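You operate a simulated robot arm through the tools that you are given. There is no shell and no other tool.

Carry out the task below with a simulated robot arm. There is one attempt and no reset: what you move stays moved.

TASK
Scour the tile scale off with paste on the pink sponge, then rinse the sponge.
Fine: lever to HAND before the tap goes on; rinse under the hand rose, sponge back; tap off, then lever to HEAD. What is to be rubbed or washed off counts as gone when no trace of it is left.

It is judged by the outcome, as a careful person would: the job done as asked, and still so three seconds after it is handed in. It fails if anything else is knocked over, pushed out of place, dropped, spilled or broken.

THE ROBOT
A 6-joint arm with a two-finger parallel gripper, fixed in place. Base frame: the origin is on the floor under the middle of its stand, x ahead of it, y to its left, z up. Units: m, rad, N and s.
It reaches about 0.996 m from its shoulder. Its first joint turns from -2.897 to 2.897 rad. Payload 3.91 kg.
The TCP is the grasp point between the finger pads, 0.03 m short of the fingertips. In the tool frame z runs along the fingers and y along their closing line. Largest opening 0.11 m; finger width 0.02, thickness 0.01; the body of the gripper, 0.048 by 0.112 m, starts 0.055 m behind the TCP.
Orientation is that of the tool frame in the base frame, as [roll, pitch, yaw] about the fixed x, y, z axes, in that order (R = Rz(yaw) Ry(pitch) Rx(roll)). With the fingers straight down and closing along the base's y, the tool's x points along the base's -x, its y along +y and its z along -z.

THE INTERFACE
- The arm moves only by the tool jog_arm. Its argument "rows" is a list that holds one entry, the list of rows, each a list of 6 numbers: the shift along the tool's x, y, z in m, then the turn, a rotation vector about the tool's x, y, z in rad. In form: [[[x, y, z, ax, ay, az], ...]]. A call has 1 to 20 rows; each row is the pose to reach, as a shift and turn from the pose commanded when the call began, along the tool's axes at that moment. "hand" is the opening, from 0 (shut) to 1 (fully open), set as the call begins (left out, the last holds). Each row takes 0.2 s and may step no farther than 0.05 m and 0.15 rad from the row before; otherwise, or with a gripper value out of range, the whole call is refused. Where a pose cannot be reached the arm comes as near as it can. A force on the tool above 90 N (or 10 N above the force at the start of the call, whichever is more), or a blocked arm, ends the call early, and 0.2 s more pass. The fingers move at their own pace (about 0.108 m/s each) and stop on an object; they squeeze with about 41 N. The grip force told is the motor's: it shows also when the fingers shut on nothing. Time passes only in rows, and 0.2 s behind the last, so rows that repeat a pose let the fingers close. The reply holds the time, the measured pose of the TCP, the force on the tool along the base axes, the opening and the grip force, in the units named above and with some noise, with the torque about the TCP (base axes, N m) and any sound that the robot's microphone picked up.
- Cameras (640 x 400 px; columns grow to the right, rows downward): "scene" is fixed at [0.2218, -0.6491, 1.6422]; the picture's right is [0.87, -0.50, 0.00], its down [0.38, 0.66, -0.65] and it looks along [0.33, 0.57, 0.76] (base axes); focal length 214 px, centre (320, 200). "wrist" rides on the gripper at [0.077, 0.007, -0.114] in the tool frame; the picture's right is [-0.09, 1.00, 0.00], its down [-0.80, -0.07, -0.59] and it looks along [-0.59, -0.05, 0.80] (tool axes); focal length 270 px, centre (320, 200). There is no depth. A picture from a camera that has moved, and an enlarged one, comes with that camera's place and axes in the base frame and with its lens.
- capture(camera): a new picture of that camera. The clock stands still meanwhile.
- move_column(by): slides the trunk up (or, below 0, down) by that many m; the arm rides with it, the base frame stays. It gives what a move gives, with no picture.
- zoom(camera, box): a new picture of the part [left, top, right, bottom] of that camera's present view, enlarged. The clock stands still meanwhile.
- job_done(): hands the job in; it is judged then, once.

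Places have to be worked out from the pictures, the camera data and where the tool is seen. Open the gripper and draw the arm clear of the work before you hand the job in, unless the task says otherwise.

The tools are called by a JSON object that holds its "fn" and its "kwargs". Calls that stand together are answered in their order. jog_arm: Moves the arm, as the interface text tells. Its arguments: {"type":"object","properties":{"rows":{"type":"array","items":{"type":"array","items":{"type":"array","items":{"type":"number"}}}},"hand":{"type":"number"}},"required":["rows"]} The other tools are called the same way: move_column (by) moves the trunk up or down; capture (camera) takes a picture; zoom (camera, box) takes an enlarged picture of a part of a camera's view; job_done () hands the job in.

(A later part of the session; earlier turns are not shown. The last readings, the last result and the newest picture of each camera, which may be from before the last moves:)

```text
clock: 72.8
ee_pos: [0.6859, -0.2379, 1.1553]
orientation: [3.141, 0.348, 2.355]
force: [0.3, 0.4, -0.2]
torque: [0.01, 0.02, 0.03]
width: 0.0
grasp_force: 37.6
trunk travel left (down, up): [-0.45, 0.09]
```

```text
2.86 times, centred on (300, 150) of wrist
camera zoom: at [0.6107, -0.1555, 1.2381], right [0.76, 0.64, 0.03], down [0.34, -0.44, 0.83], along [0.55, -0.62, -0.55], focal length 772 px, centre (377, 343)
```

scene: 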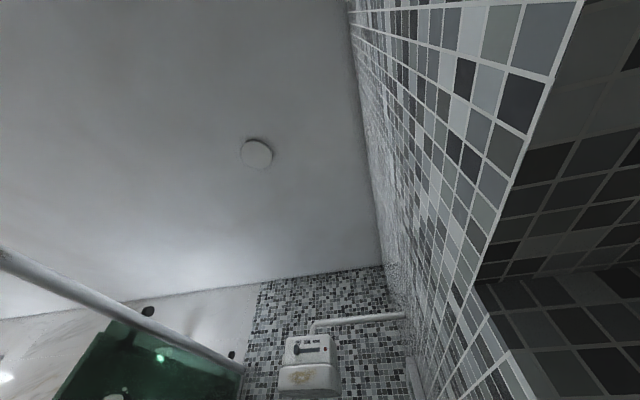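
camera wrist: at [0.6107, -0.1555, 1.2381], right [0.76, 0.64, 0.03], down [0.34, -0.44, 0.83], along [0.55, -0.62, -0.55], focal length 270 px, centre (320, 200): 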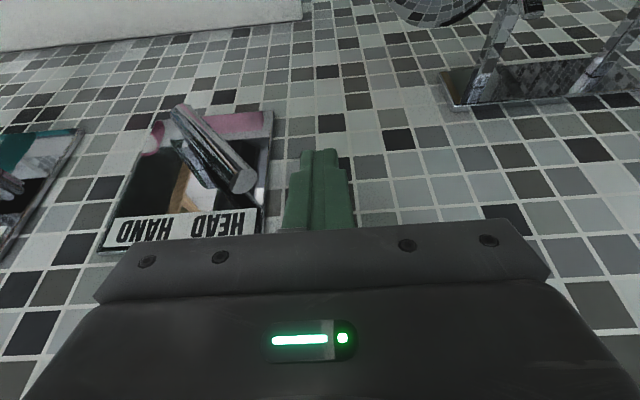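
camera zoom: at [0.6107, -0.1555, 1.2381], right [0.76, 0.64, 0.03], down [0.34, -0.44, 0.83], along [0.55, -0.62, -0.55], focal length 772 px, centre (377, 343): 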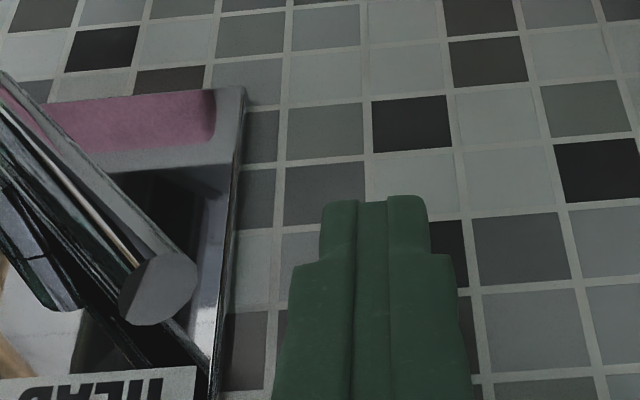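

The fingertip is beside the lever end at the right height (tip z≈1.142, fingertip bottom ≈1.127). I push sideways toward HAND by 0.12 m in small steps.

{"fn": "jog_arm", "kwargs": {"rows": [[[0, -0.02, 0, 0, 0, 0], [0, -0.04, 0, 0, 0, 0], [0, -0.06, 0, 0, 0, 0], [0, -0.075, 0, 0, 0, 0], [0, -0.09, 0, 0, 0, 0], [0, -0.105, 0, 0, 0, 0], [0, -0.12, 0, 0, 0, 0]]]}}

{"fn": "capture", "kwargs": {"camera": "wrist"}}

{"fn": "zoom", "kwargs": {"camera": "wrist", "box": [200, 80, 400, 220]}}

```text
clock: 74.4
ee_pos: [0.6058, -0.3131, 1.1551]
orientation: [3.138, 0.348, 2.363]
force: [30.8, 35.3, 7.3]
torque: [0.92, -0.89, 0.31]
width: 0.0
grasp_force: 37.4
trunk travel left (down, up): [-0.45, 0.09]
```

```text
taken
camera wrist: at [0.5307, -0.2302, 1.2385], right [0.76, 0.65, 0.03], down [0.34, -0.44, 0.83], along [0.56, -0.62, -0.55], focal length 270 px, centre (320, 200)
```

wrist: 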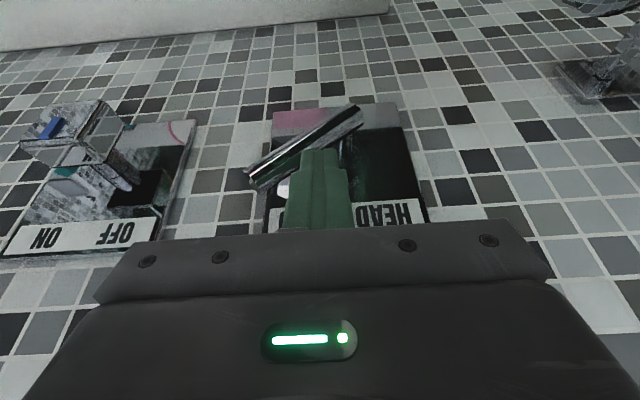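

```text
2.86 times, centred on (300, 150) of wrist
camera zoom: at [0.5307, -0.2302, 1.2385], right [0.76, 0.65, 0.03], down [0.34, -0.44, 0.83], along [0.56, -0.62, -0.55], focal length 772 px, centre (377, 343)
```

zoom: 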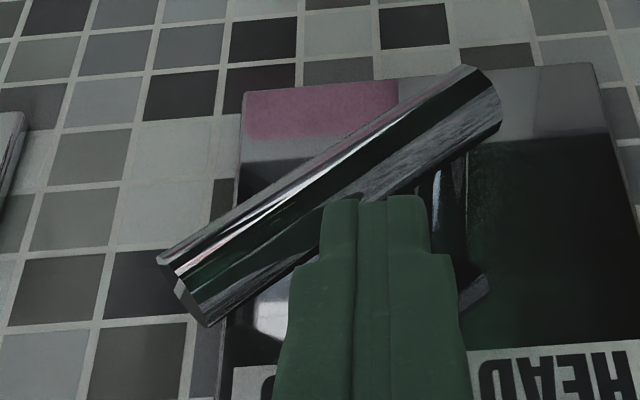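

The lever now points at HAND (tip at s≈0.167, mirrored from before) and the force shows it is against its stop. I back off to the left and lift away.

{"fn": "jog_arm", "kwargs": {"rows": [[[0, 0.015, 0, 0, 0, 0], [0, 0.03, 0, 0, 0, 0], [-0.005, 0.03, -0.04, 0, 0, 0], [0.02, 0.03, -0.08, 0, 0, 0], [0.06, 0.03, -0.1, 0, 0, 0]]]}}

{"fn": "capture", "kwargs": {"camera": "wrist"}}

{"fn": "zoom", "kwargs": {"camera": "wrist", "box": [60, 80, 400, 230]}}

```text
clock: 75.6
ee_pos: [0.5542, -0.2363, 1.2298]
orientation: [3.14, 0.346, 2.354]
force: [-0.8, 0.1, 0.4]
torque: [0.0, -0.02, 0.03]
width: 0.0003
grasp_force: 37.9
trunk travel left (down, up): [-0.45, 0.09]
```

```text
taken
camera wrist: at [0.4797, -0.1533, 1.3125], right [0.76, 0.64, 0.03], down [0.34, -0.44, 0.83], along [0.55, -0.63, -0.55], focal length 270 px, centre (320, 200)
```

wrist: 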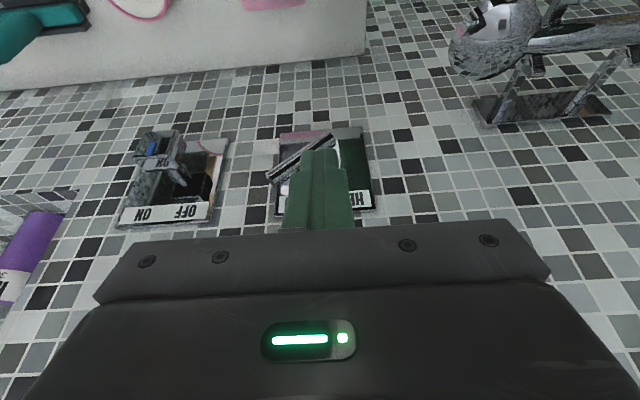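

```text
1.88 times, centred on (230, 155) of wrist
camera zoom: at [0.4797, -0.1533, 1.3125], right [0.76, 0.64, 0.03], down [0.34, -0.44, 0.83], along [0.55, -0.63, -0.55], focal length 509 px, centre (489, 285)
```

zoom: 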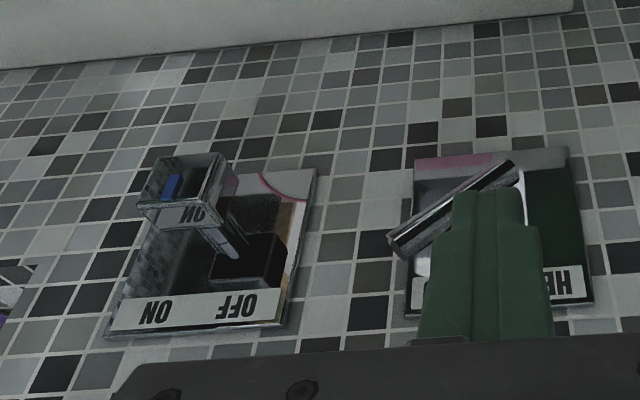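

Lever confirmed at HAND. Before turning the tap on, I open the gripper, straighten the tool and move above the sponge to measure it and the paste tub.

{"fn": "jog_arm", "kwargs": {"rows": [[[0.0209, -0.0125, 0.0138, 0, 0.09, 0], [0.0418, -0.025, 0.0275, 0, 0.18, 0], [0.0627, -0.0375, 0.0413, 0, 0.27, 0], [0.0836, -0.05, 0.055, 0, 0.346, 0]]], "hand": 1}}

{"fn": "capture", "kwargs": {"camera": "wrist"}}

{"fn": "zoom", "kwargs": {"camera": "wrist", "box": [120, 60, 440, 220]}}

```text
clock: 76.6
ee_pos: [0.4787, -0.23, 1.1504]
orientation: [3.139, -0.001, 2.353]
force: [-0.1, 0.1, 0.3]
torque: [0.01, 0.02, 0.05]
width: 0.11
grasp_force: 0.0
trunk travel left (down, up): [-0.45, 0.09]
```

```text
taken
camera wrist: at [0.4283, -0.1715, 1.265], right [0.77, 0.64, 0.0], down [0.51, -0.62, 0.6], along [0.38, -0.46, -0.8], focal length 270 px, centre (320, 200)
```

wrist: 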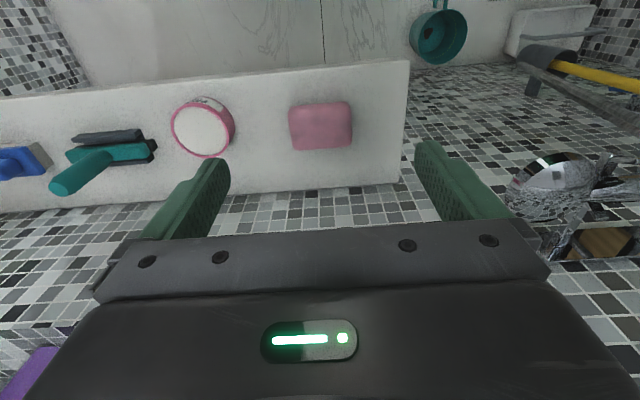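

```text
2.00 times, centred on (280, 140) of wrist
camera zoom: at [0.4283, -0.1715, 1.265], right [0.77, 0.64, 0.0], down [0.51, -0.62, 0.6], along [0.38, -0.46, -0.8], focal length 541 px, centre (400, 320)
```

zoom: 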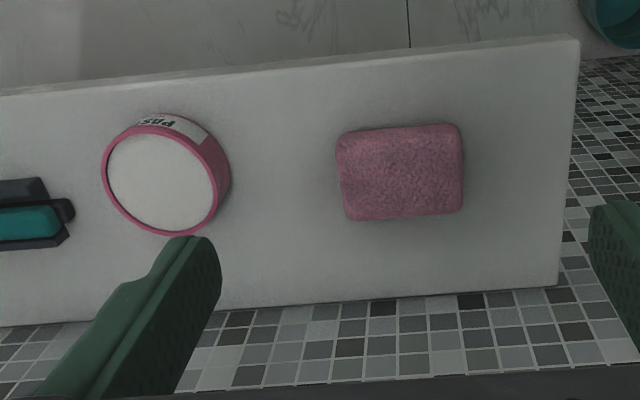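

Measured: sponge spans s 0.128–0.211, n 0.537–0.598 (centre 0.170, 0.5675), top z≈0.893 on the ledge at z≈0.867; tub centre s≈0, n≈0.558, rim z≈0.90. Now for the tap I move in front of the knob (s=0.041), turning to the radial direction before pitching up so that the wrist doesn't flip.

{"fn": "jog_arm", "kwargs": {"rows": [[[-0.005, -0.034, 0.008, 0, 0, -0.02], [-0.01, -0.068, 0.015, 0, 0, -0.041], [-0.014, -0.101, 0.023, 0, 0, -0.062], [-0.019, -0.135, 0.03, 0, 0, -0.082]]]}}

{"fn": "jog_arm", "kwargs": {"rows": [[[0, 0, 0, 0, -0.131, 0], [0, 0, 0, 0, -0.262, 0], [0, 0, 0, 0, -0.393, 0], [0, 0, 0, 0, -0.524, 0], [0, 0, 0, 0, -0.655, 0], [0, 0, 0, 0, -0.785, 0], [0, 0, 0, 0, -0.916, 0], [0, 0, 0, 0, -1.047, 0], [0, 0, 0, 0, -1.178, 0], [0, 0, 0, 0, -1.309, 0], [0, 0, 0, 0, -1.44, 0], [0, 0, 0, 0, -1.57, 0]]]}}

{"fn": "capture", "kwargs": {"camera": "wrist"}}

```text
clock: 77.6
ee_pos: [0.3953, -0.3395, 1.1193]
orientation: [3.14, 0.001, 2.436]
force: [-0.3, 0.0, -0.5]
torque: [-0.01, 0.0, 0.01]
width: 0.1096
grasp_force: 0.0
trunk travel left (down, up): [-0.45, 0.09]
```

```text
clock: 80.2
ee_pos: [0.3978, -0.3401, 1.1197]
orientation: [0.817, 1.568, 0.11]
force: [0.3, 0.3, 0.1]
torque: [-0.04, 0.01, 0.0]
width: 0.11
grasp_force: 0.1
out of reach, approached as far as the arm can: row 7, 8
trunk travel left (down, up): [-0.45, 0.09]
```

```text
taken
camera wrist: at [0.3137, -0.2598, 1.0431], right [0.65, 0.76, 0.09], down [-0.5, 0.33, 0.8], along [0.58, -0.56, 0.59], focal length 270 px, centre (320, 200)
```

wrist: 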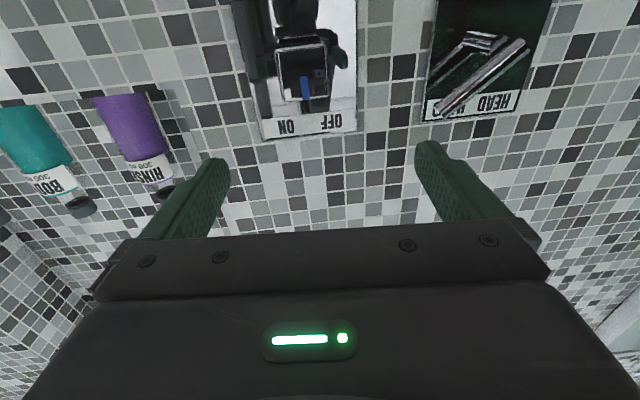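

Horizontal pose reached. I align exactly with the wall normal, lower to the knob height z≈1.0885, and stop short of the knob to check alignment.

{"fn": "jog_arm", "kwargs": {"rows": [[[0, 0, 0, 0.079, 0, 0]]]}}

{"fn": "jog_arm", "kwargs": {"rows": [[[0.015, 0, 0.025, 0, 0, 0], [0.031, 0, 0.05, 0, 0, 0]]]}}

{"fn": "capture", "kwargs": {"camera": "wrist"}}

```text
clock: 80.6
ee_pos: [0.3956, -0.3394, 1.1193]
orientation: [0.713, 1.571, -0.071]
force: [-0.7, 0.0, -0.8]
torque: [0.01, 0.0, -0.02]
width: 0.11
grasp_force: 0.0
trunk travel left (down, up): [-0.45, 0.09]
```

```text
clock: 81.2
ee_pos: [0.433, -0.374, 1.0875]
orientation: [1.497, 1.57, 0.713]
force: [0.3, -0.2, -0.3]
torque: [0.02, -0.02, 0.03]
width: 0.1102
grasp_force: 0.1
trunk travel left (down, up): [-0.45, 0.09]
```

```text
taken
camera wrist: at [0.3566, -0.2892, 1.0112], right [0.7, 0.71, 0.09], down [-0.47, 0.37, 0.8], along [0.53, -0.61, 0.59], focal length 270 px, centre (320, 200)
```

wrist: 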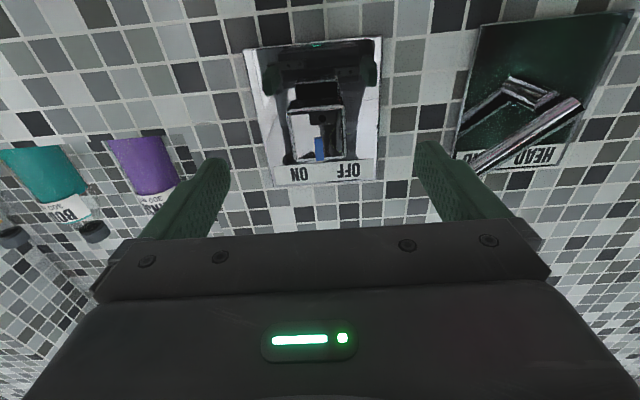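

Aligned: knob centre computes to s≈0.038–0.041, z≈1.088, and the TCP is at s=0.042, z=1.0875. I advance 0.063 m to straddle the knob and close the fingers on its sides.

{"fn": "jog_arm", "kwargs": {"rows": [[[0, -0.001, 0.02, 0, 0, 0], [0.0, -0.002, 0.04, 0, 0, 0], [0, -0.002, 0.063, 0, 0, 0]]]}}

{"fn": "jog_arm", "kwargs": {"rows": [[[0, 0, 0, 0, 0, 0], [0, 0, 0, 0, 0, 0], [0, 0, 0, 0, 0, 0]]], "hand": 0}}

{"fn": "capture", "kwargs": {"camera": "wrist"}}

```text
clock: 82.0
ee_pos: [0.4758, -0.4208, 1.0879]
orientation: [1.341, 1.568, 0.556]
force: [-0.8, 0.4, 0.2]
torque: [0.01, 0.01, -0.03]
width: 0.1101
grasp_force: 0.0
trunk travel left (down, up): [-0.45, 0.09]
```

```text
clock: 82.8
ee_pos: [0.4766, -0.4206, 1.0886]
orientation: [0.655, 1.57, -0.126]
force: [4.1, 1.4, 0.4]
torque: [0.17, 0.19, 0.06]
width: 0.0416
grasp_force: 45.2
trunk travel left (down, up): [-0.45, 0.09]
```

```text
taken
camera wrist: at [0.3995, -0.3347, 1.0119], right [0.7, 0.71, 0.09], down [-0.47, 0.37, 0.8], along [0.53, -0.6, 0.59], focal length 270 px, centre (320, 200)
```

wrist: 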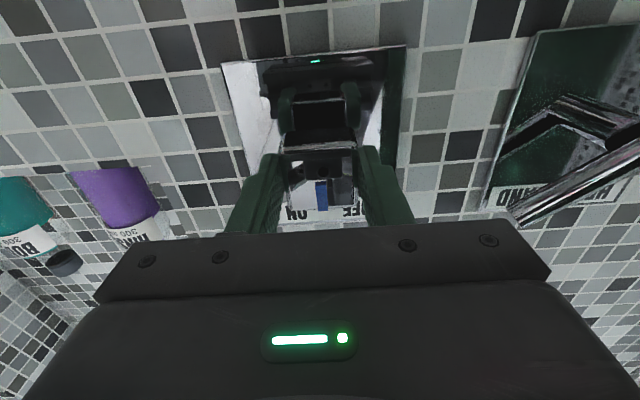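

The knob is gripped (width 0.0416). I rotate about the tool axis toward ON (clockwise facing the wall) by 0.3 rad first to feel the resistance.

{"fn": "jog_arm", "kwargs": {"rows": [[[0, 0, 0, 0, 0, 0.1], [0, 0, 0, 0, 0, 0.2], [0, 0, 0, 0, 0, 0.3]]]}}

{"fn": "capture", "kwargs": {"camera": "wrist"}}

```text
clock: 83.6
ee_pos: [0.4768, -0.4202, 1.0882]
orientation: [1.567, 1.269, 0.784]
force: [8.8, 3.5, -1.6]
torque: [-0.57, -0.54, -0.72]
width: 0.0417
grasp_force: 45.2
trunk travel left (down, up): [-0.45, 0.09]
```

```text
taken
camera wrist: at [0.4159, -0.3183, 1.0174], right [0.65, 0.66, 0.38], down [-0.64, 0.2, 0.74], along [0.41, -0.73, 0.55], focal length 270 px, centre (320, 200)
```

wrist: 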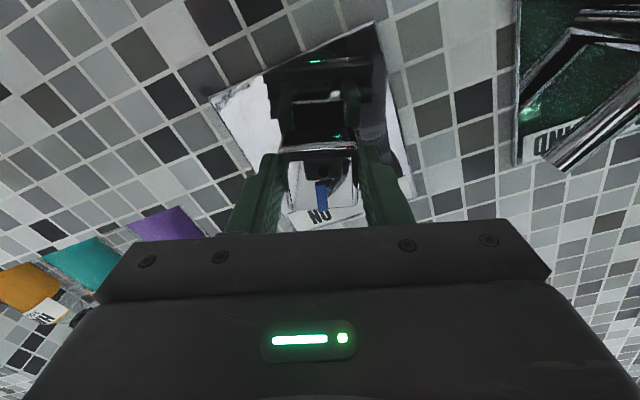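

The knob turns with the hand with little torque about its axis. I continue turning to about 0.9 rad and look again.

{"fn": "jog_arm", "kwargs": {"rows": [[[0, 0, 0, 0, 0, 0.12], [0, 0, 0, 0, 0, 0.24], [0, 0, 0, 0, 0, 0.36], [0, 0, 0, 0, 0, 0.48]]]}}

{"fn": "capture", "kwargs": {"camera": "wrist"}}

```text
clock: 84.6
ee_pos: [0.4777, -0.4188, 1.089]
orientation: [1.57, 0.789, 0.787]
force: [13.2, 6.4, 3.6]
torque: [-0.17, -0.13, -0.59]
width: 0.0418
grasp_force: 45.0
trunk travel left (down, up): [-0.45, 0.09]
```

```text
taken
camera wrist: at [0.4373, -0.2968, 1.0394], right [0.45, 0.46, 0.76], down [-0.86, -0.02, 0.52], along [0.25, -0.89, 0.38], focal length 270 px, centre (320, 200)
```

wrist: 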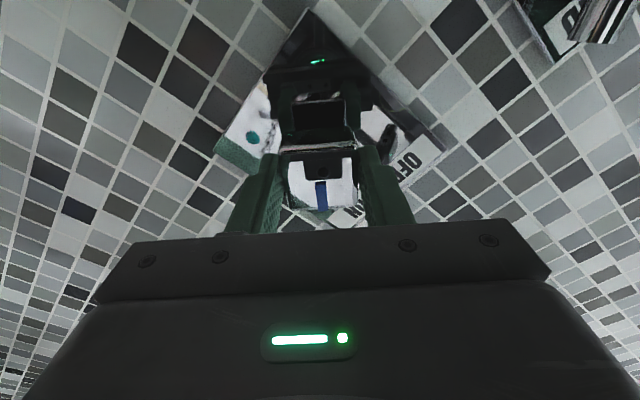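

Turned 45° so far, no sound of water yet. I continue to 90°.

{"fn": "jog_arm", "kwargs": {"rows": [[[0, 0, 0, 0, 0, 0.13], [0, 0, 0, 0, 0, 0.26], [0, 0, 0, 0, 0, 0.39], [0, 0, 0, 0, 0, 0.52], [0, 0, 0, 0, 0, 0.65], [0, 0, 0, 0, 0, 0.78]]]}}

{"fn": "capture", "kwargs": {"camera": "wrist"}}

```text
clock: 86.0
ee_pos: [0.4782, -0.4185, 1.0892]
orientation: [1.568, 0.011, 0.788]
force: [21.3, 4.5, 18.7]
torque: [0.36, 0.38, -0.4]
width: 0.0418
grasp_force: 45.3
trunk travel left (down, up): [-0.45, 0.09]
```

```text
taken
camera wrist: at [0.4503, -0.2836, 1.0964], right [-0.06, -0.05, 1.0], down [-0.99, -0.15, -0.07], along [0.15, -0.99, -0.04], focal length 270 px, centre (320, 200)
```

wrist: 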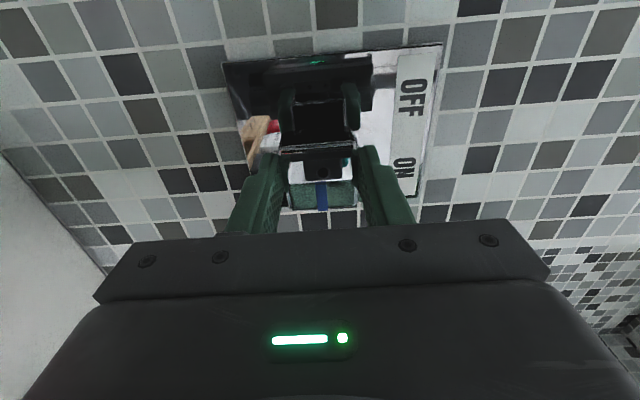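

The knob has turned 90° with its pointer now to the right (ON side). I release it, back off along the tool axis and turn the hand back to check for water at the rose.

{"fn": "jog_arm", "kwargs": {"rows": [[[0, 0, 0, 0, 0, 0], [0, 0, 0, 0, 0, 0], [0, 0, -0.03, 0, 0, 0], [0, 0, -0.07, 0, 0, 0], [0, 0, -0.11, 0, 0, 0]]], "hand": 1}}

{"fn": "jog_arm", "kwargs": {"rows": [[[0, 0, 0, 0, 0, -0.14], [0, 0, 0, 0, 0, -0.28], [0, 0, 0, 0, 0, -0.42], [0, 0, 0, 0, 0, -0.56], [0, 0, 0, 0, 0, -0.7], [0, 0, 0, 0, 0, -0.84], [0, 0, 0, 0, 0, -0.98], [0, 0, 0, 0, 0, -1.12], [0, 0, 0, 0, 0, -1.26], [0, 0, 0, 0, 0, -1.4], [0, 0, 0, 0, 0, -1.56]]]}}

{"fn": "capture", "kwargs": {"camera": "wrist"}}

```text
clock: 87.2
ee_pos: [0.3959, -0.3412, 1.0884]
orientation: [1.57, 0.009, 0.786]
force: [-0.2, 0.5, 0.2]
torque: [0.0, 0.01, 0.01]
width: 0.11
grasp_force: 0.1
trunk travel left (down, up): [-0.45, 0.09]
```

```text
refused: row 11 steps farther than a row can; nothing moved
```

```text
taken
camera wrist: at [0.3691, -0.2064, 1.0949], right [-0.06, -0.05, 1.0], down [-0.99, -0.15, -0.06], along [0.15, -0.99, -0.05], focal length 270 px, centre (320, 200)
```

wrist: 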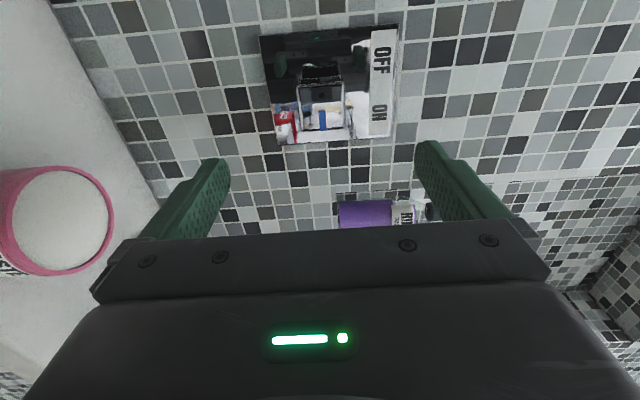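

The knob's pointer stays to the right. I rotate the hand back with legal step sizes.

{"fn": "jog_arm", "kwargs": {"rows": [[[0, 0, 0, 0, 0, -0.14], [0, 0, 0, 0, 0, -0.28], [0, 0, 0, 0, 0, -0.42], [0, 0, 0, 0, 0, -0.56], [0, 0, 0, 0, 0, -0.7], [0, 0, 0, 0, 0, -0.84], [0, 0, 0, 0, 0, -0.98], [0, 0, 0, 0, 0, -1.12], [0, 0, 0, 0, 0, -1.26], [0, 0, 0, 0, 0, -1.4], [0, 0, 0, 0, 0, -1.49], [0, 0, 0, 0, 0, -1.56]]]}}

{"fn": "capture", "kwargs": {"camera": "wrist"}}

```text
clock: 89.8
ee_pos: [0.3973, -0.3431, 1.0881]
orientation: [-0.546, 1.57, -1.331]
force: [0.1, -0.6, -0.1]
torque: [-0.03, -0.03, 0.02]
width: 0.11
grasp_force: 0.0
trunk travel left (down, up): [-0.45, 0.09]
```

```text
taken
camera wrist: at [0.3207, -0.2572, 1.0123], right [0.7, 0.71, 0.09], down [-0.47, 0.37, 0.8], along [0.53, -0.6, 0.59], focal length 270 px, centre (320, 200)
```

wrist: 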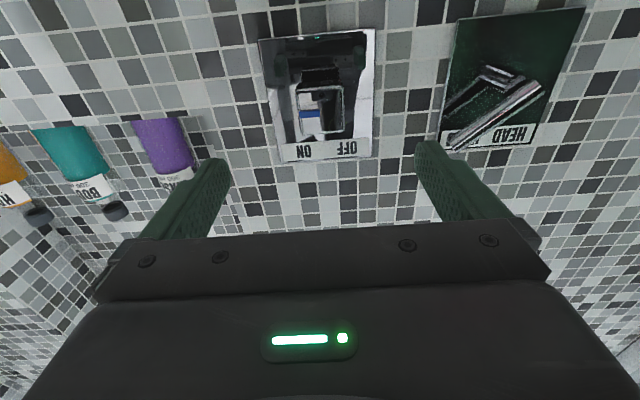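

I now return to the straight-down posture the same way (radial, in-plane), which also gives a view of the rose for the water check.

{"fn": "jog_arm", "kwargs": {"rows": [[[0, 0, 0, -0.073, 0, 0], [0, 0, 0, -0.073, 0, 0]]]}}

{"fn": "jog_arm", "kwargs": {"rows": [[[0, 0, 0, 0, 0.131, 0], [0, 0, 0, 0, 0.262, 0], [0, 0, 0, 0, 0.393, 0], [0, 0, 0, 0, 0.524, 0], [0, 0, 0, 0, 0.655, 0], [0, 0, 0, 0, 0.785, 0], [0, 0, 0, 0, 0.916, 0], [0, 0, 0, 0, 1.047, 0], [0, 0, 0, 0, 1.178, 0], [0, 0, 0, 0, 1.309, 0], [0, 0, 0, 0, 1.44, 0], [0, 0, 0, 0, 1.57, 0]]]}}

{"fn": "capture", "kwargs": {"camera": "wrist"}}

```text
clock: 90.4
ee_pos: [0.3961, -0.3419, 1.0882]
orientation: [1.366, 1.571, 0.655]
force: [-0.1, -0.4, -0.3]
torque: [-0.01, 0.02, 0.01]
width: 0.1102
grasp_force: 0.1
trunk travel left (down, up): [-0.45, 0.09]
```

```text
clock: 93.0
ee_pos: [0.3968, -0.3426, 1.0875]
orientation: [3.141, 0.0, 2.431]
force: [0.4, 0.0, 0.5]
torque: [0.01, 0.01, 0.01]
width: 0.1101
grasp_force: 0.1
out of reach, approached as far as the arm can: row 5
trunk travel left (down, up): [-0.45, 0.09]
```

```text
taken
camera wrist: at [0.343, -0.2878, 1.2037], right [0.72, 0.7, 0.0], down [0.56, -0.58, 0.59], along [0.41, -0.43, -0.8], focal length 270 px, centre (320, 200)
```

wrist: 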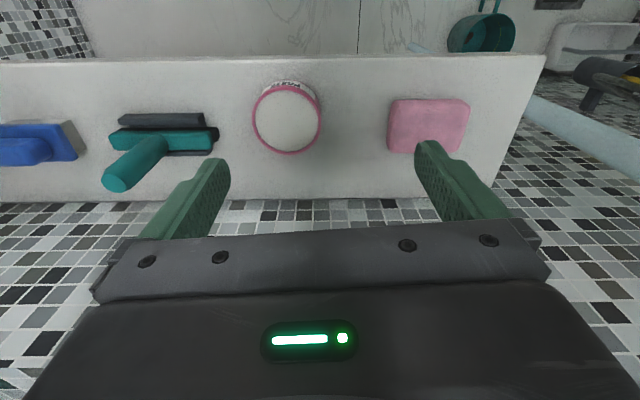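

Water is now falling from the rose (a pale blue stream at the right of the view), so lever HAND and tap ON work. I move above the sponge and face the wall squarely to check the grasp alignment.

{"fn": "jog_arm", "kwargs": {"rows": [[[-0.0137, 0.032, 0.009, 0, 0, 0.019], [-0.0274, 0.064, 0.018, 0, 0, 0.038], [-0.0411, 0.096, 0.028, 0, 0, 0.056], [-0.0548, 0.128, 0.0375, 0, 0, 0.075]]]}}

{"fn": "capture", "kwargs": {"camera": "wrist"}}

{"fn": "zoom", "kwargs": {"camera": "wrist", "box": [200, 0, 640, 240]}}

```text
clock: 94.0
ee_pos: [0.5227, -0.2805, 1.0505]
orientation: [-3.141, 0.001, 2.355]
force: [1.2, -0.6, -0.2]
torque: [-0.04, 0.04, -0.01]
width: 0.1102
grasp_force: 0.1
trunk travel left (down, up): [-0.45, 0.09]
```

```text
taken
camera wrist: at [0.4723, -0.2215, 1.1658], right [0.77, 0.64, 0.0], down [0.51, -0.62, 0.6], along [0.38, -0.46, -0.8], focal length 270 px, centre (320, 200)
```

wrist: 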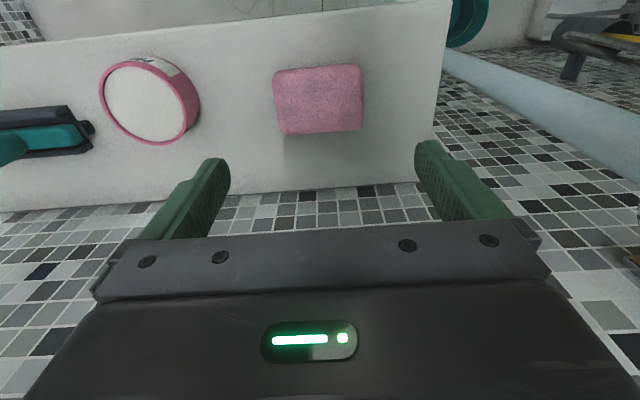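

```text
1.45 times, centred on (420, 120) of wrist
camera zoom: at [0.4723, -0.2215, 1.1658], right [0.77, 0.64, 0.0], down [0.51, -0.62, 0.6], along [0.38, -0.46, -0.8], focal length 393 px, centre (174, 316)
```

zoom: 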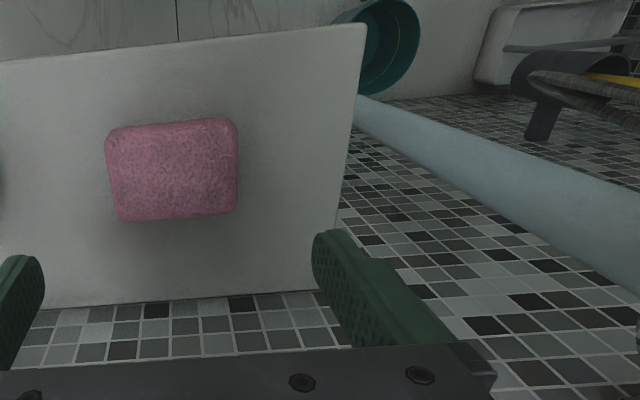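

The sponge centre is at s≈0.170, n≈0.571, and the TCP sits at s=0.171, n=0.568. I lower to TCP z≈0.93 (fingertips just above the sponge) to check clearances.

{"fn": "jog_arm", "kwargs": {"rows": [[[-0.001, 0, 0.04, 0, 0, 0], [-0.002, 0, 0.08, 0, 0, 0], [-0.002, -0.001, 0.12, 0, 0, 0]]]}}

{"fn": "capture", "kwargs": {"camera": "wrist"}}

{"fn": "zoom", "kwargs": {"camera": "wrist", "box": [160, 60, 500, 240]}}

```text
clock: 94.8
ee_pos: [0.5235, -0.2838, 0.9304]
orientation: [3.14, 0.003, 2.354]
force: [1.2, 0.0, -0.5]
torque: [-0.01, 0.0, -0.04]
width: 0.1099
grasp_force: 0.1
trunk travel left (down, up): [-0.45, 0.09]
```

```text
taken
camera wrist: at [0.4733, -0.2241, 1.0459], right [0.77, 0.64, 0.0], down [0.51, -0.62, 0.6], along [0.38, -0.46, -0.8], focal length 270 px, centre (320, 200)
```

wrist: 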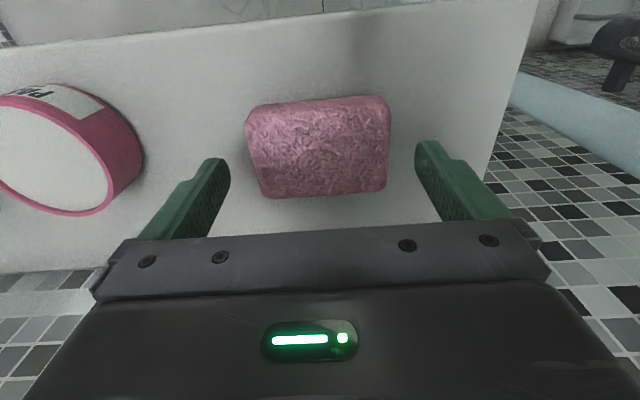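

```text
1.88 times, centred on (330, 150) of wrist
camera zoom: at [0.4733, -0.2241, 1.0459], right [0.77, 0.64, 0.0], down [0.51, -0.62, 0.6], along [0.38, -0.46, -0.8], focal length 509 px, centre (301, 294)
```

zoom: 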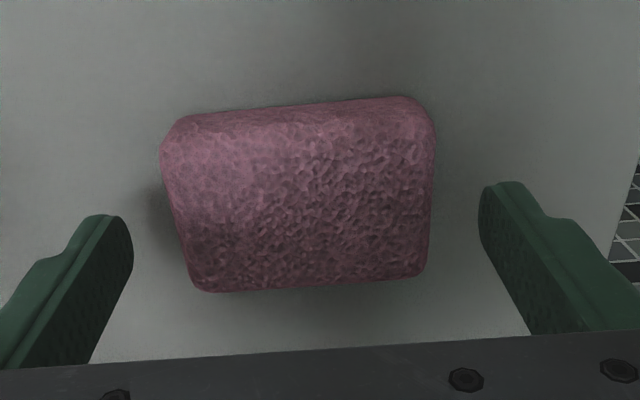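

The sponge's top is at z≈0.891 and it is centred between the fingers. I descend to TCP z≈0.906 (fingertips ≈0.876, a little above the ledge) and close on its two ends.

{"fn": "jog_arm", "kwargs": {"rows": [[[-0.002, 0, 0.012, 0, 0, 0], [-0.003, 0, 0.0245, 0, 0, 0]]]}}

{"fn": "capture", "kwargs": {"camera": "wrist"}}

{"fn": "jog_arm", "kwargs": {"rows": [[[0, 0, 0, 0, 0, 0], [0, 0, 0, 0, 0, 0], [0, 0, 0, 0, 0, 0], [0, 0, 0, 0, 0, 0]]], "hand": 0}}

{"fn": "capture", "kwargs": {"camera": "wrist"}}

```text
clock: 95.4
ee_pos: [0.5255, -0.2853, 0.9063]
orientation: [3.139, 0.0, 2.355]
force: [0.3, -0.1, 0.1]
torque: [-0.02, 0.0, 0.02]
width: 0.11
grasp_force: 0.1
trunk travel left (down, up): [-0.45, 0.09]
```

```text
taken
camera wrist: at [0.4753, -0.2268, 1.0217], right [0.77, 0.64, 0.0], down [0.51, -0.62, 0.6], along [0.38, -0.46, -0.8], focal length 270 px, centre (320, 200)
```

wrist: 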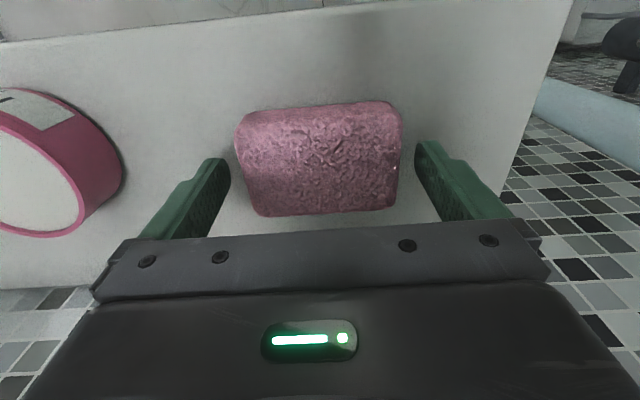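

```text
clock: 96.4
ee_pos: [0.5251, -0.2861, 0.9067]
orientation: [3.14, 0.001, 2.355]
force: [0.2, -0.5, 0.0]
torque: [0.02, -0.02, -0.02]
width: 0.0883
grasp_force: 41.1
trunk travel left (down, up): [-0.45, 0.09]
```

```text
taken
camera wrist: at [0.475, -0.2266, 1.0221], right [0.77, 0.64, 0.0], down [0.51, -0.62, 0.6], along [0.38, -0.46, -0.8], focal length 270 px, centre (320, 200)
```

wrist: 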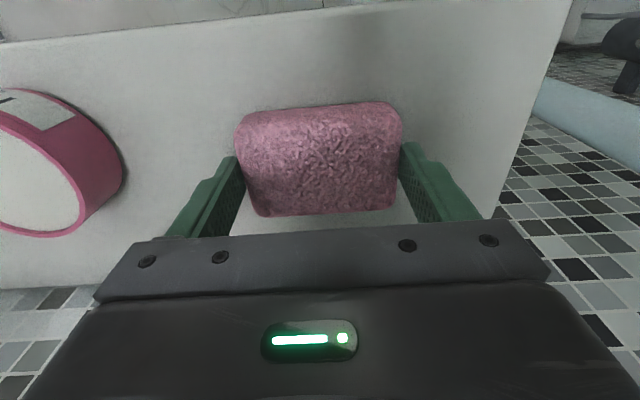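

The sponge is gripped at 0.088 m (home pose: TCP 0.525, -0.286, 0.907). I lift it 0.1 m and check the hold.

{"fn": "jog_arm", "kwargs": {"rows": [[[0, 0, -0.02, 0, 0, 0], [0, 0, -0.05, 0, 0, 0], [0, 0, -0.1, 0, 0, 0]]]}}

{"fn": "capture", "kwargs": {"camera": "wrist"}}

```text
clock: 97.2
ee_pos: [0.5236, -0.2852, 1.0074]
orientation: [3.14, 0.002, 2.355]
force: [0.3, 0.1, -1.1]
torque: [-0.04, -0.01, 0.03]
width: 0.0882
grasp_force: 40.8
trunk travel left (down, up): [-0.45, 0.09]
```

```text
taken
camera wrist: at [0.4735, -0.226, 1.1225], right [0.77, 0.64, 0.0], down [0.51, -0.62, 0.6], along [0.38, -0.46, -0.8], focal length 270 px, centre (320, 200)
```

wrist: 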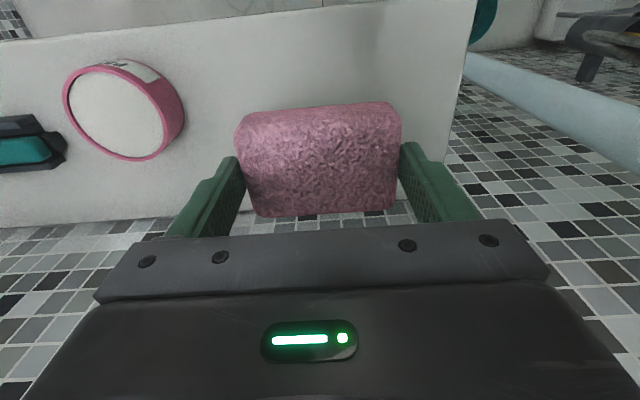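

Held well. I zoom on the tub to see how the paste lies relative to the rim.

{"fn": "zoom", "kwargs": {"camera": "wrist", "box": [40, 40, 240, 180]}}

```text
2.86 times, centred on (140, 110) of wrist
camera zoom: at [0.4735, -0.226, 1.1225], right [0.77, 0.64, 0.0], down [0.51, -0.62, 0.6], along [0.38, -0.46, -0.8], focal length 772 px, centre (834, 457)
```

zoom: 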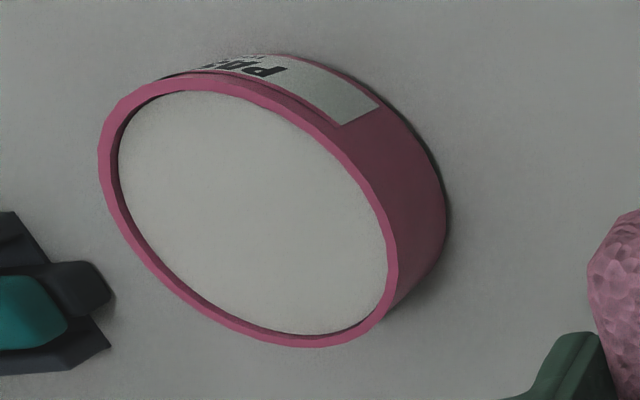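

The paste lies about 3 mm below a thin rim, and the sponge is longer than the tub is wide, so I'll dip it with a small tilt (one end edge inside the tub). I carry it over to the tub at z≈1.0 and tilt 0.14 rad, left end down.

{"fn": "jog_arm", "kwargs": {"rows": [[[0.003, -0.039, 0.001, 0, 0, 0], [0.006, -0.078, 0.003, 0, 0, 0], [0.009, -0.117, 0.004, 0.04, 0, 0], [0.012, -0.156, 0.006, 0.09, 0, 0], [0.0148, -0.194, 0.007, 0.14, 0, 0]]]}}

{"fn": "jog_arm", "kwargs": {"rows": [[[0, 0.0028, 0.0198, 0, 0, 0], [0, 0.0056, 0.0396, 0, 0, 0], [0, 0.007, 0.0495, 0, 0, 0]]]}}

{"fn": "capture", "kwargs": {"camera": "wrist"}}

{"fn": "zoom", "kwargs": {"camera": "wrist", "box": [160, 60, 480, 240]}}

```text
clock: 98.4
ee_pos: [0.3761, -0.4137, 0.9992]
orientation: [-3.001, 0.001, 2.356]
force: [-0.6, -0.5, 0.0]
torque: [-0.01, -0.01, 0.02]
width: 0.0885
grasp_force: 40.7
trunk travel left (down, up): [-0.45, 0.09]
```

```text
clock: 99.2
ee_pos: [0.3773, -0.4124, 0.9528]
orientation: [-3.002, 0.006, 2.355]
force: [-0.6, -0.8, 22.7]
torque: [0.83, -0.34, 0.01]
width: 0.0886
grasp_force: 40.7
trunk travel left (down, up): [-0.45, 0.09]
```

```text
taken
camera wrist: at [0.3378, -0.3419, 1.0648], right [0.76, 0.63, -0.14], down [0.57, -0.55, 0.6], along [0.31, -0.54, -0.78], focal length 270 px, centre (320, 200)
```

wrist: 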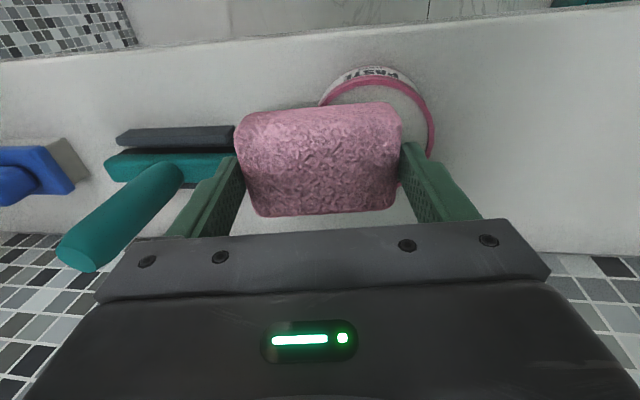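

```text
2.00 times, centred on (320, 150) of wrist
camera zoom: at [0.3378, -0.3419, 1.0648], right [0.76, 0.63, -0.14], down [0.57, -0.55, 0.6], along [0.31, -0.54, -0.78], focal length 541 px, centre (320, 300)
```

zoom: 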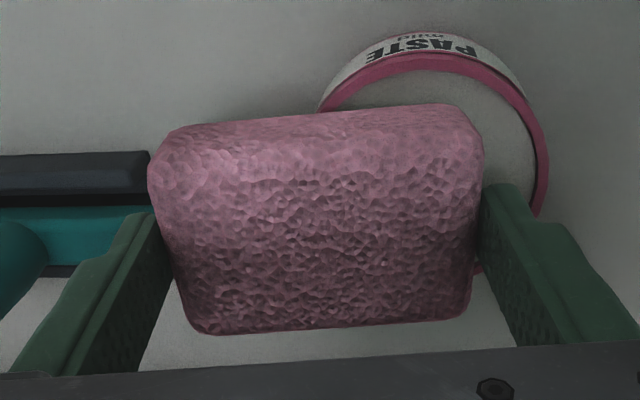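

Contact at about 23 N, located at the lowered (left) end of the sponge inside the tub, so it is touching paste. I lift slightly, shift 3 mm toward the wall for better centring, press again gently, and wiggle a little.

{"fn": "jog_arm", "kwargs": {"rows": [[[0, -0.0011, -0.008, 0, 0, 0], [-0.003, -0.0011, -0.008, 0, 0, 0], [-0.003, 0, 0, 0, 0, 0], [-0.003, -0.004, 0, 0, 0, 0], [-0.003, 0.004, 0, 0, 0, 0], [-0.003, 0.0, 0, 0, 0, 0]]]}}

{"fn": "jog_arm", "kwargs": {"rows": [[[0, -0.0042, -0.03, 0, 0, 0], [0, -0.0084, -0.06, 0, 0, 0], [0.0, 0.05, -0.06, 0, 0, 0]]]}}

{"fn": "capture", "kwargs": {"camera": "wrist"}}

{"fn": "zoom", "kwargs": {"camera": "wrist", "box": [100, 40, 480, 240]}}

```text
clock: 100.6
ee_pos: [0.3793, -0.4145, 0.9523]
orientation: [-3.005, 0.006, 2.358]
force: [-0.5, -3.3, 29.0]
torque: [0.72, -0.72, -0.12]
width: 0.0886
grasp_force: 40.5
trunk travel left (down, up): [-0.45, 0.09]
```

```text
refused: row 3 steps farther than a row can; nothing moved
```

```text
taken
camera wrist: at [0.3396, -0.3436, 1.0643], right [0.76, 0.63, -0.14], down [0.57, -0.56, 0.6], along [0.31, -0.54, -0.79], focal length 270 px, centre (320, 200)
```

wrist: 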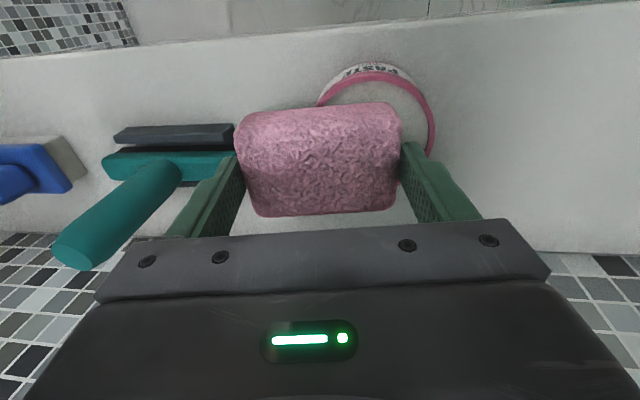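

```text
1.68 times, centred on (290, 140) of wrist
camera zoom: at [0.3396, -0.3436, 1.0643], right [0.76, 0.63, -0.14], down [0.57, -0.56, 0.6], along [0.31, -0.54, -0.79], focal length 455 px, centre (370, 301)
```

zoom: 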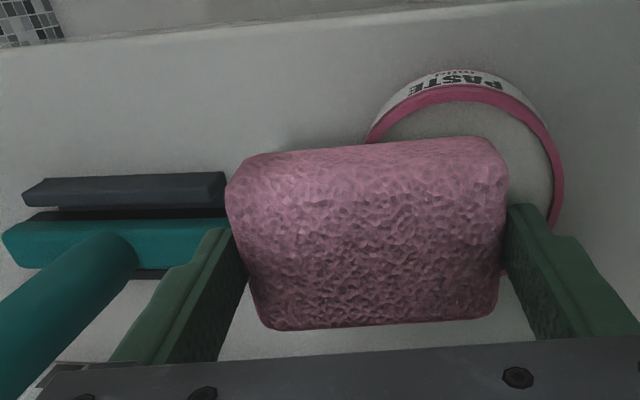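

The contact is now even along the edge (n offset ≈0). I lift off and look at the tub and sponge.

{"fn": "jog_arm", "kwargs": {"rows": [[[0, -0.0042, -0.03, 0, 0, 0], [0, -0.0084, -0.06, 0, 0, 0], [0.0, -0.0126, -0.09, 0, 0, 0]]]}}

{"fn": "jog_arm", "kwargs": {"rows": [[[0.03, 0.03, 0, -0.07, 0, 0], [0.06, 0.06, 0, -0.14, 0, 0]]]}}

{"fn": "capture", "kwargs": {"camera": "wrist"}}

{"fn": "zoom", "kwargs": {"camera": "wrist", "box": [100, 40, 480, 240]}}

```text
clock: 101.4
ee_pos: [0.3804, -0.4136, 1.0401]
orientation: [-3.004, 0.0, 2.353]
force: [0.8, 0.4, -0.4]
torque: [-0.01, 0.02, -0.02]
width: 0.0885
grasp_force: 40.6
trunk travel left (down, up): [-0.45, 0.09]
```

```text
clock: 102.0
ee_pos: [0.3802, -0.3283, 1.0322]
orientation: [3.139, 0.002, 2.356]
force: [-0.2, 0.5, -0.1]
torque: [-0.04, 0.02, -0.01]
width: 0.0883
grasp_force: 41.3
trunk travel left (down, up): [-0.45, 0.09]
```

```text
taken
camera wrist: at [0.3282, -0.2697, 1.1479], right [0.77, 0.64, 0.0], down [0.51, -0.62, 0.6], along [0.38, -0.46, -0.8], focal length 270 px, centre (320, 200)
```

wrist: 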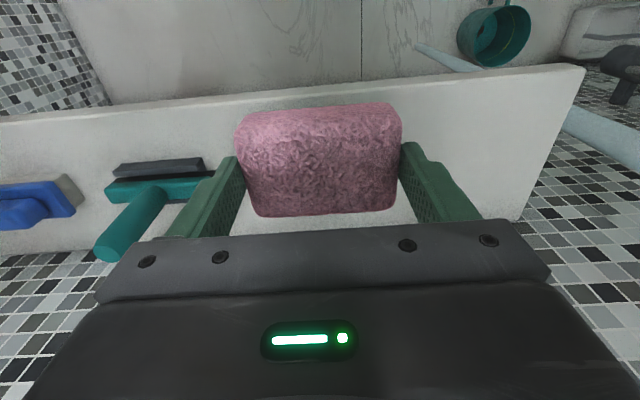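

```text
1.68 times, centred on (290, 140) of wrist
camera zoom: at [0.3282, -0.2697, 1.1479], right [0.77, 0.64, 0.0], down [0.51, -0.62, 0.6], along [0.38, -0.46, -0.8], focal length 455 px, centre (370, 301)
```

zoom: 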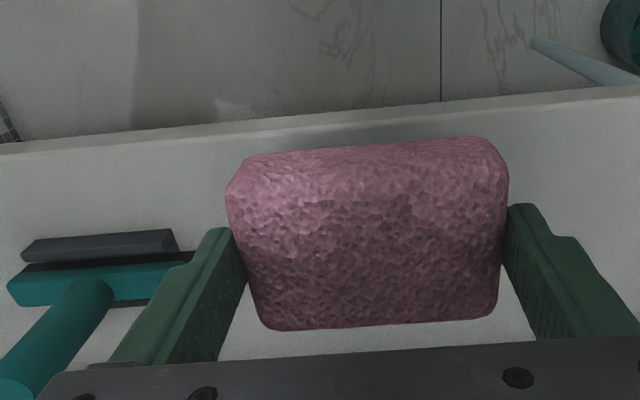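

The top and visible sides look clean; paste would be on the underside. I dip the other end the same way (tilt -0.14), so both ends of the working face carry paste.

{"fn": "jog_arm", "kwargs": {"rows": [[[-0.03, -0.008, 0.015, -0.07, 0, 0], [-0.0606, -0.0157, 0.03, -0.14, 0, 0]]]}}

{"fn": "jog_arm", "kwargs": {"rows": [[[0, -0.0028, 0.02, 0, 0, 0], [0, -0.0056, 0.04, 0, 0, 0], [0, -0.0073, 0.0515, 0, 0, 0], [0, -0.0033, 0.0515, 0, 0, 0], [0, -0.0113, 0.0515, 0, 0, 0], [0, -0.0073, 0.0515, 0, 0, 0]]]}}

{"fn": "capture", "kwargs": {"camera": "wrist"}}

```text
clock: 102.6
ee_pos: [0.4108, -0.384, 1.0008]
orientation: [3.001, 0.002, 2.358]
force: [0.5, -0.2, -0.3]
torque: [0.02, -0.01, 0.02]
width: 0.0882
grasp_force: 40.7
trunk travel left (down, up): [-0.45, 0.09]
```

```text
clock: 104.0
ee_pos: [0.4105, -0.3835, 0.952]
orientation: [3.001, 0.006, 2.356]
force: [2.2, 0.4, 22.9]
torque: [-0.65, 0.47, 0.04]
width: 0.0884
grasp_force: 41.5
trunk travel left (down, up): [-0.45, 0.09]
```

```text
taken
camera wrist: at [0.3488, -0.3353, 1.0666], right [0.76, 0.64, 0.14], down [0.46, -0.67, 0.58], along [0.46, -0.38, -0.8], focal length 270 px, centre (320, 200)
```

wrist: 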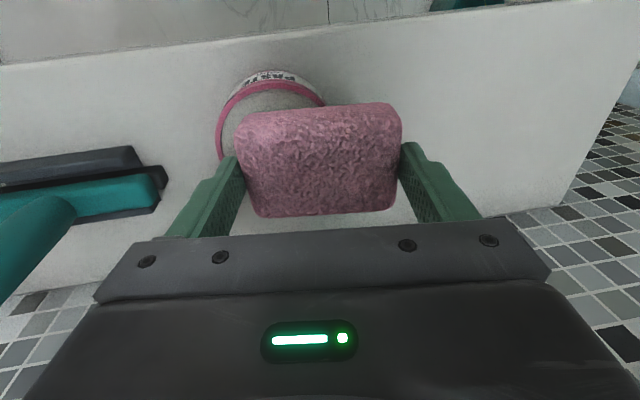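

Contact again at the other end, inside the tub. I also do a light flat press on the tub to wet the middle of the face: lift, level, centre and press down gently.

{"fn": "jog_arm", "kwargs": {"rows": [[[0, 0.0028, -0.02, 0, 0, 0], [0, 0.0042, -0.03, 0.07, 0, 0], [0, -0.0168, -0.033, 0.14, 0, 0]]]}}

{"fn": "jog_arm", "kwargs": {"rows": [[[0, 0, 0.015, 0, 0, 0], [0, 0, 0.028, 0, 0, 0], [0, 0, 0.0325, 0, 0, 0]]]}}

```text
clock: 104.8
ee_pos: [0.3954, -0.399, 0.9798]
orientation: [3.141, 0.001, 2.353]
force: [-0.6, -0.7, 0.4]
torque: [-0.03, -0.03, 0.0]
width: 0.0885
grasp_force: 41.2
trunk travel left (down, up): [-0.45, 0.09]
```

```text
clock: 105.6
ee_pos: [0.3963, -0.398, 0.9473]
orientation: [3.14, 0.002, 2.358]
force: [-0.2, -0.1, -1.0]
torque: [-0.02, 0.02, 0.0]
width: 0.0886
grasp_force: 41.3
trunk travel left (down, up): [-0.45, 0.09]
```

No contact yet at TCP z=0.947. I continue down in small steps.

{"fn": "jog_arm", "kwargs": {"rows": [[[0, 0, 0.002, 0, 0, 0], [0, 0, 0.004, 0, 0, 0], [0, 0, 0.006, 0, 0, 0]]]}}

```text
clock: 106.4
ee_pos: [0.3964, -0.3977, 0.9469]
orientation: [-3.14, 0.011, 2.357]
force: [0.8, 0.3, 35.5]
torque: [0.06, -0.09, 0.0]
width: 0.0885
grasp_force: 41.2
trunk travel left (down, up): [-0.45, 0.09]
```

Flat contact is centred with 35 N, at the same surface height as the tilted dips. I ease the pressure and rub lightly a few millimetres on the paste, then lift off.

{"fn": "jog_arm", "kwargs": {"rows": [[[0, 0, -0.004, 0, 0, 0], [0.006, 0, -0.004, 0, 0, 0], [0.0, 0.006, -0.004, 0, 0, 0], [-0.006, 0, -0.004, 0, 0, 0], [0, -0.006, -0.004, 0, 0, 0], [0, 0, -0.004, 0, 0, 0]]]}}

{"fn": "jog_arm", "kwargs": {"rows": [[[0, 0, -0.03, 0, 0, 0], [0, 0, -0.07, 0, 0, 0], [0.03, 0, -0.1, 0, 0, 0], [0.07, 0, -0.12, 0, 0, 0]]]}}

{"fn": "capture", "kwargs": {"camera": "wrist"}}

```text
clock: 107.8
ee_pos: [0.3955, -0.3996, 0.9461]
orientation: [-3.141, 0.002, 2.355]
force: [-3.1, -3.4, 10.9]
torque: [-0.35, 0.11, -0.05]
width: 0.0884
grasp_force: 41.9
trunk travel left (down, up): [-0.45, 0.09]
```

```text
clock: 108.8
ee_pos: [0.3455, -0.3492, 1.0661]
orientation: [3.139, 0.002, 2.357]
force: [-0.6, 0.5, -0.3]
torque: [-0.01, 0.01, 0.02]
width: 0.0884
grasp_force: 40.7
trunk travel left (down, up): [-0.45, 0.09]
```

```text
taken
camera wrist: at [0.2951, -0.2893, 1.1809], right [0.77, 0.64, 0.0], down [0.51, -0.62, 0.6], along [0.38, -0.46, -0.8], focal length 270 px, centre (320, 200)
```

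wrist: 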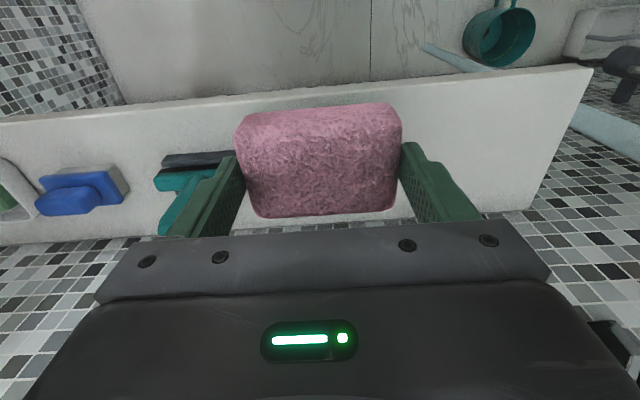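

Sponge and paste done. Now I back out in front of the ledge (n≈0.40) at s=0, where facing the wall is exactly radial, and lower the trunk to bring the sponge below ledge height.

{"fn": "jog_arm", "kwargs": {"rows": [[[0.045, 0.001, 0, 0, 0, 0], [0.0912, 0.0026, 0, 0, 0, 0]]]}}

{"fn": "move_column", "kwargs": {"by": -0.4}}

{"fn": "capture", "kwargs": {"camera": "wrist"}}

```text
clock: 109.4
ee_pos: [0.2816, -0.2802, 1.0663]
orientation: [3.14, 0.002, 2.355]
force: [0.2, 0.6, -0.5]
torque: [0.01, 0.01, -0.03]
width: 0.0886
grasp_force: 40.5
trunk travel left (down, up): [-0.45, 0.09]
```

```text
clock: 113.3
ee_pos: [0.2839, -0.2833, 0.6662]
orientation: [3.141, 0.0, 2.355]
force: [-0.2, 0.1, -0.5]
torque: [0.01, 0.0, 0.03]
width: 0.0886
grasp_force: 40.8
trunk travel left (down, up): [-0.05, 0.49]
```

```text
taken
camera wrist: at [0.2331, -0.2235, 0.7808], right [0.77, 0.64, 0.0], down [0.51, -0.62, 0.6], along [0.38, -0.46, -0.8], focal length 270 px, centre (320, 200)
```

wrist: 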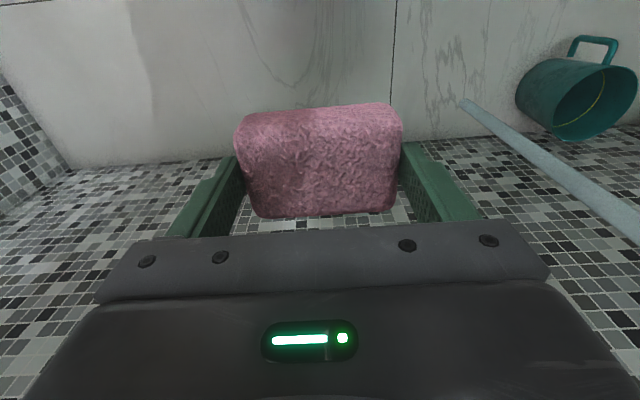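

Clear of the ledge, with the water stream well to the left. Now I pitch the tool up to horizontal in-plane while easing forward and slightly down, staying below the ledge.

{"fn": "jog_arm", "kwargs": {"rows": [[[-0.012, 0, 0.004, 0, -0.131, 0], [-0.025, 0, 0.008, 0, -0.262, 0], [-0.038, 0, 0.012, 0, -0.393, 0], [-0.052, 0, 0.016, 0, -0.524, 0], [-0.066, 0, 0.02, 0, -0.655, 0], [-0.08, 0, 0.024, 0, -0.785, 0], [-0.094, 0, 0.028, 0, -0.916, 0], [-0.107, 0, 0.032, 0, -1.047, 0], [-0.12, 0, 0.036, 0, -1.178, 0], [-0.134, 0, 0.04, 0, -1.309, 0], [-0.147, 0, 0.043, 0, -1.44, 0], [-0.16, 0, 0.046, 0, -1.57, 0]]]}}

{"fn": "capture", "kwargs": {"camera": "wrist"}}

```text
clock: 115.9
ee_pos: [0.396, -0.3955, 0.6201]
orientation: [0.417, 1.568, -0.372]
force: [-0.1, 0.4, -0.2]
torque: [0.05, -0.01, -0.02]
width: 0.0883
grasp_force: 41.2
out of reach, approached as far as the arm can: row 6, 7
trunk travel left (down, up): [-0.05, 0.49]
```

```text
taken
camera wrist: at [0.3197, -0.3105, 0.5435], right [0.7, 0.7, 0.09], down [-0.47, 0.37, 0.8], along [0.53, -0.61, 0.59], focal length 270 px, centre (320, 200)
```

wrist: 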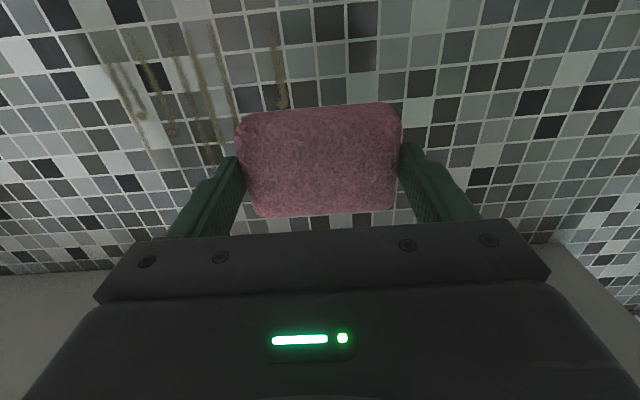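

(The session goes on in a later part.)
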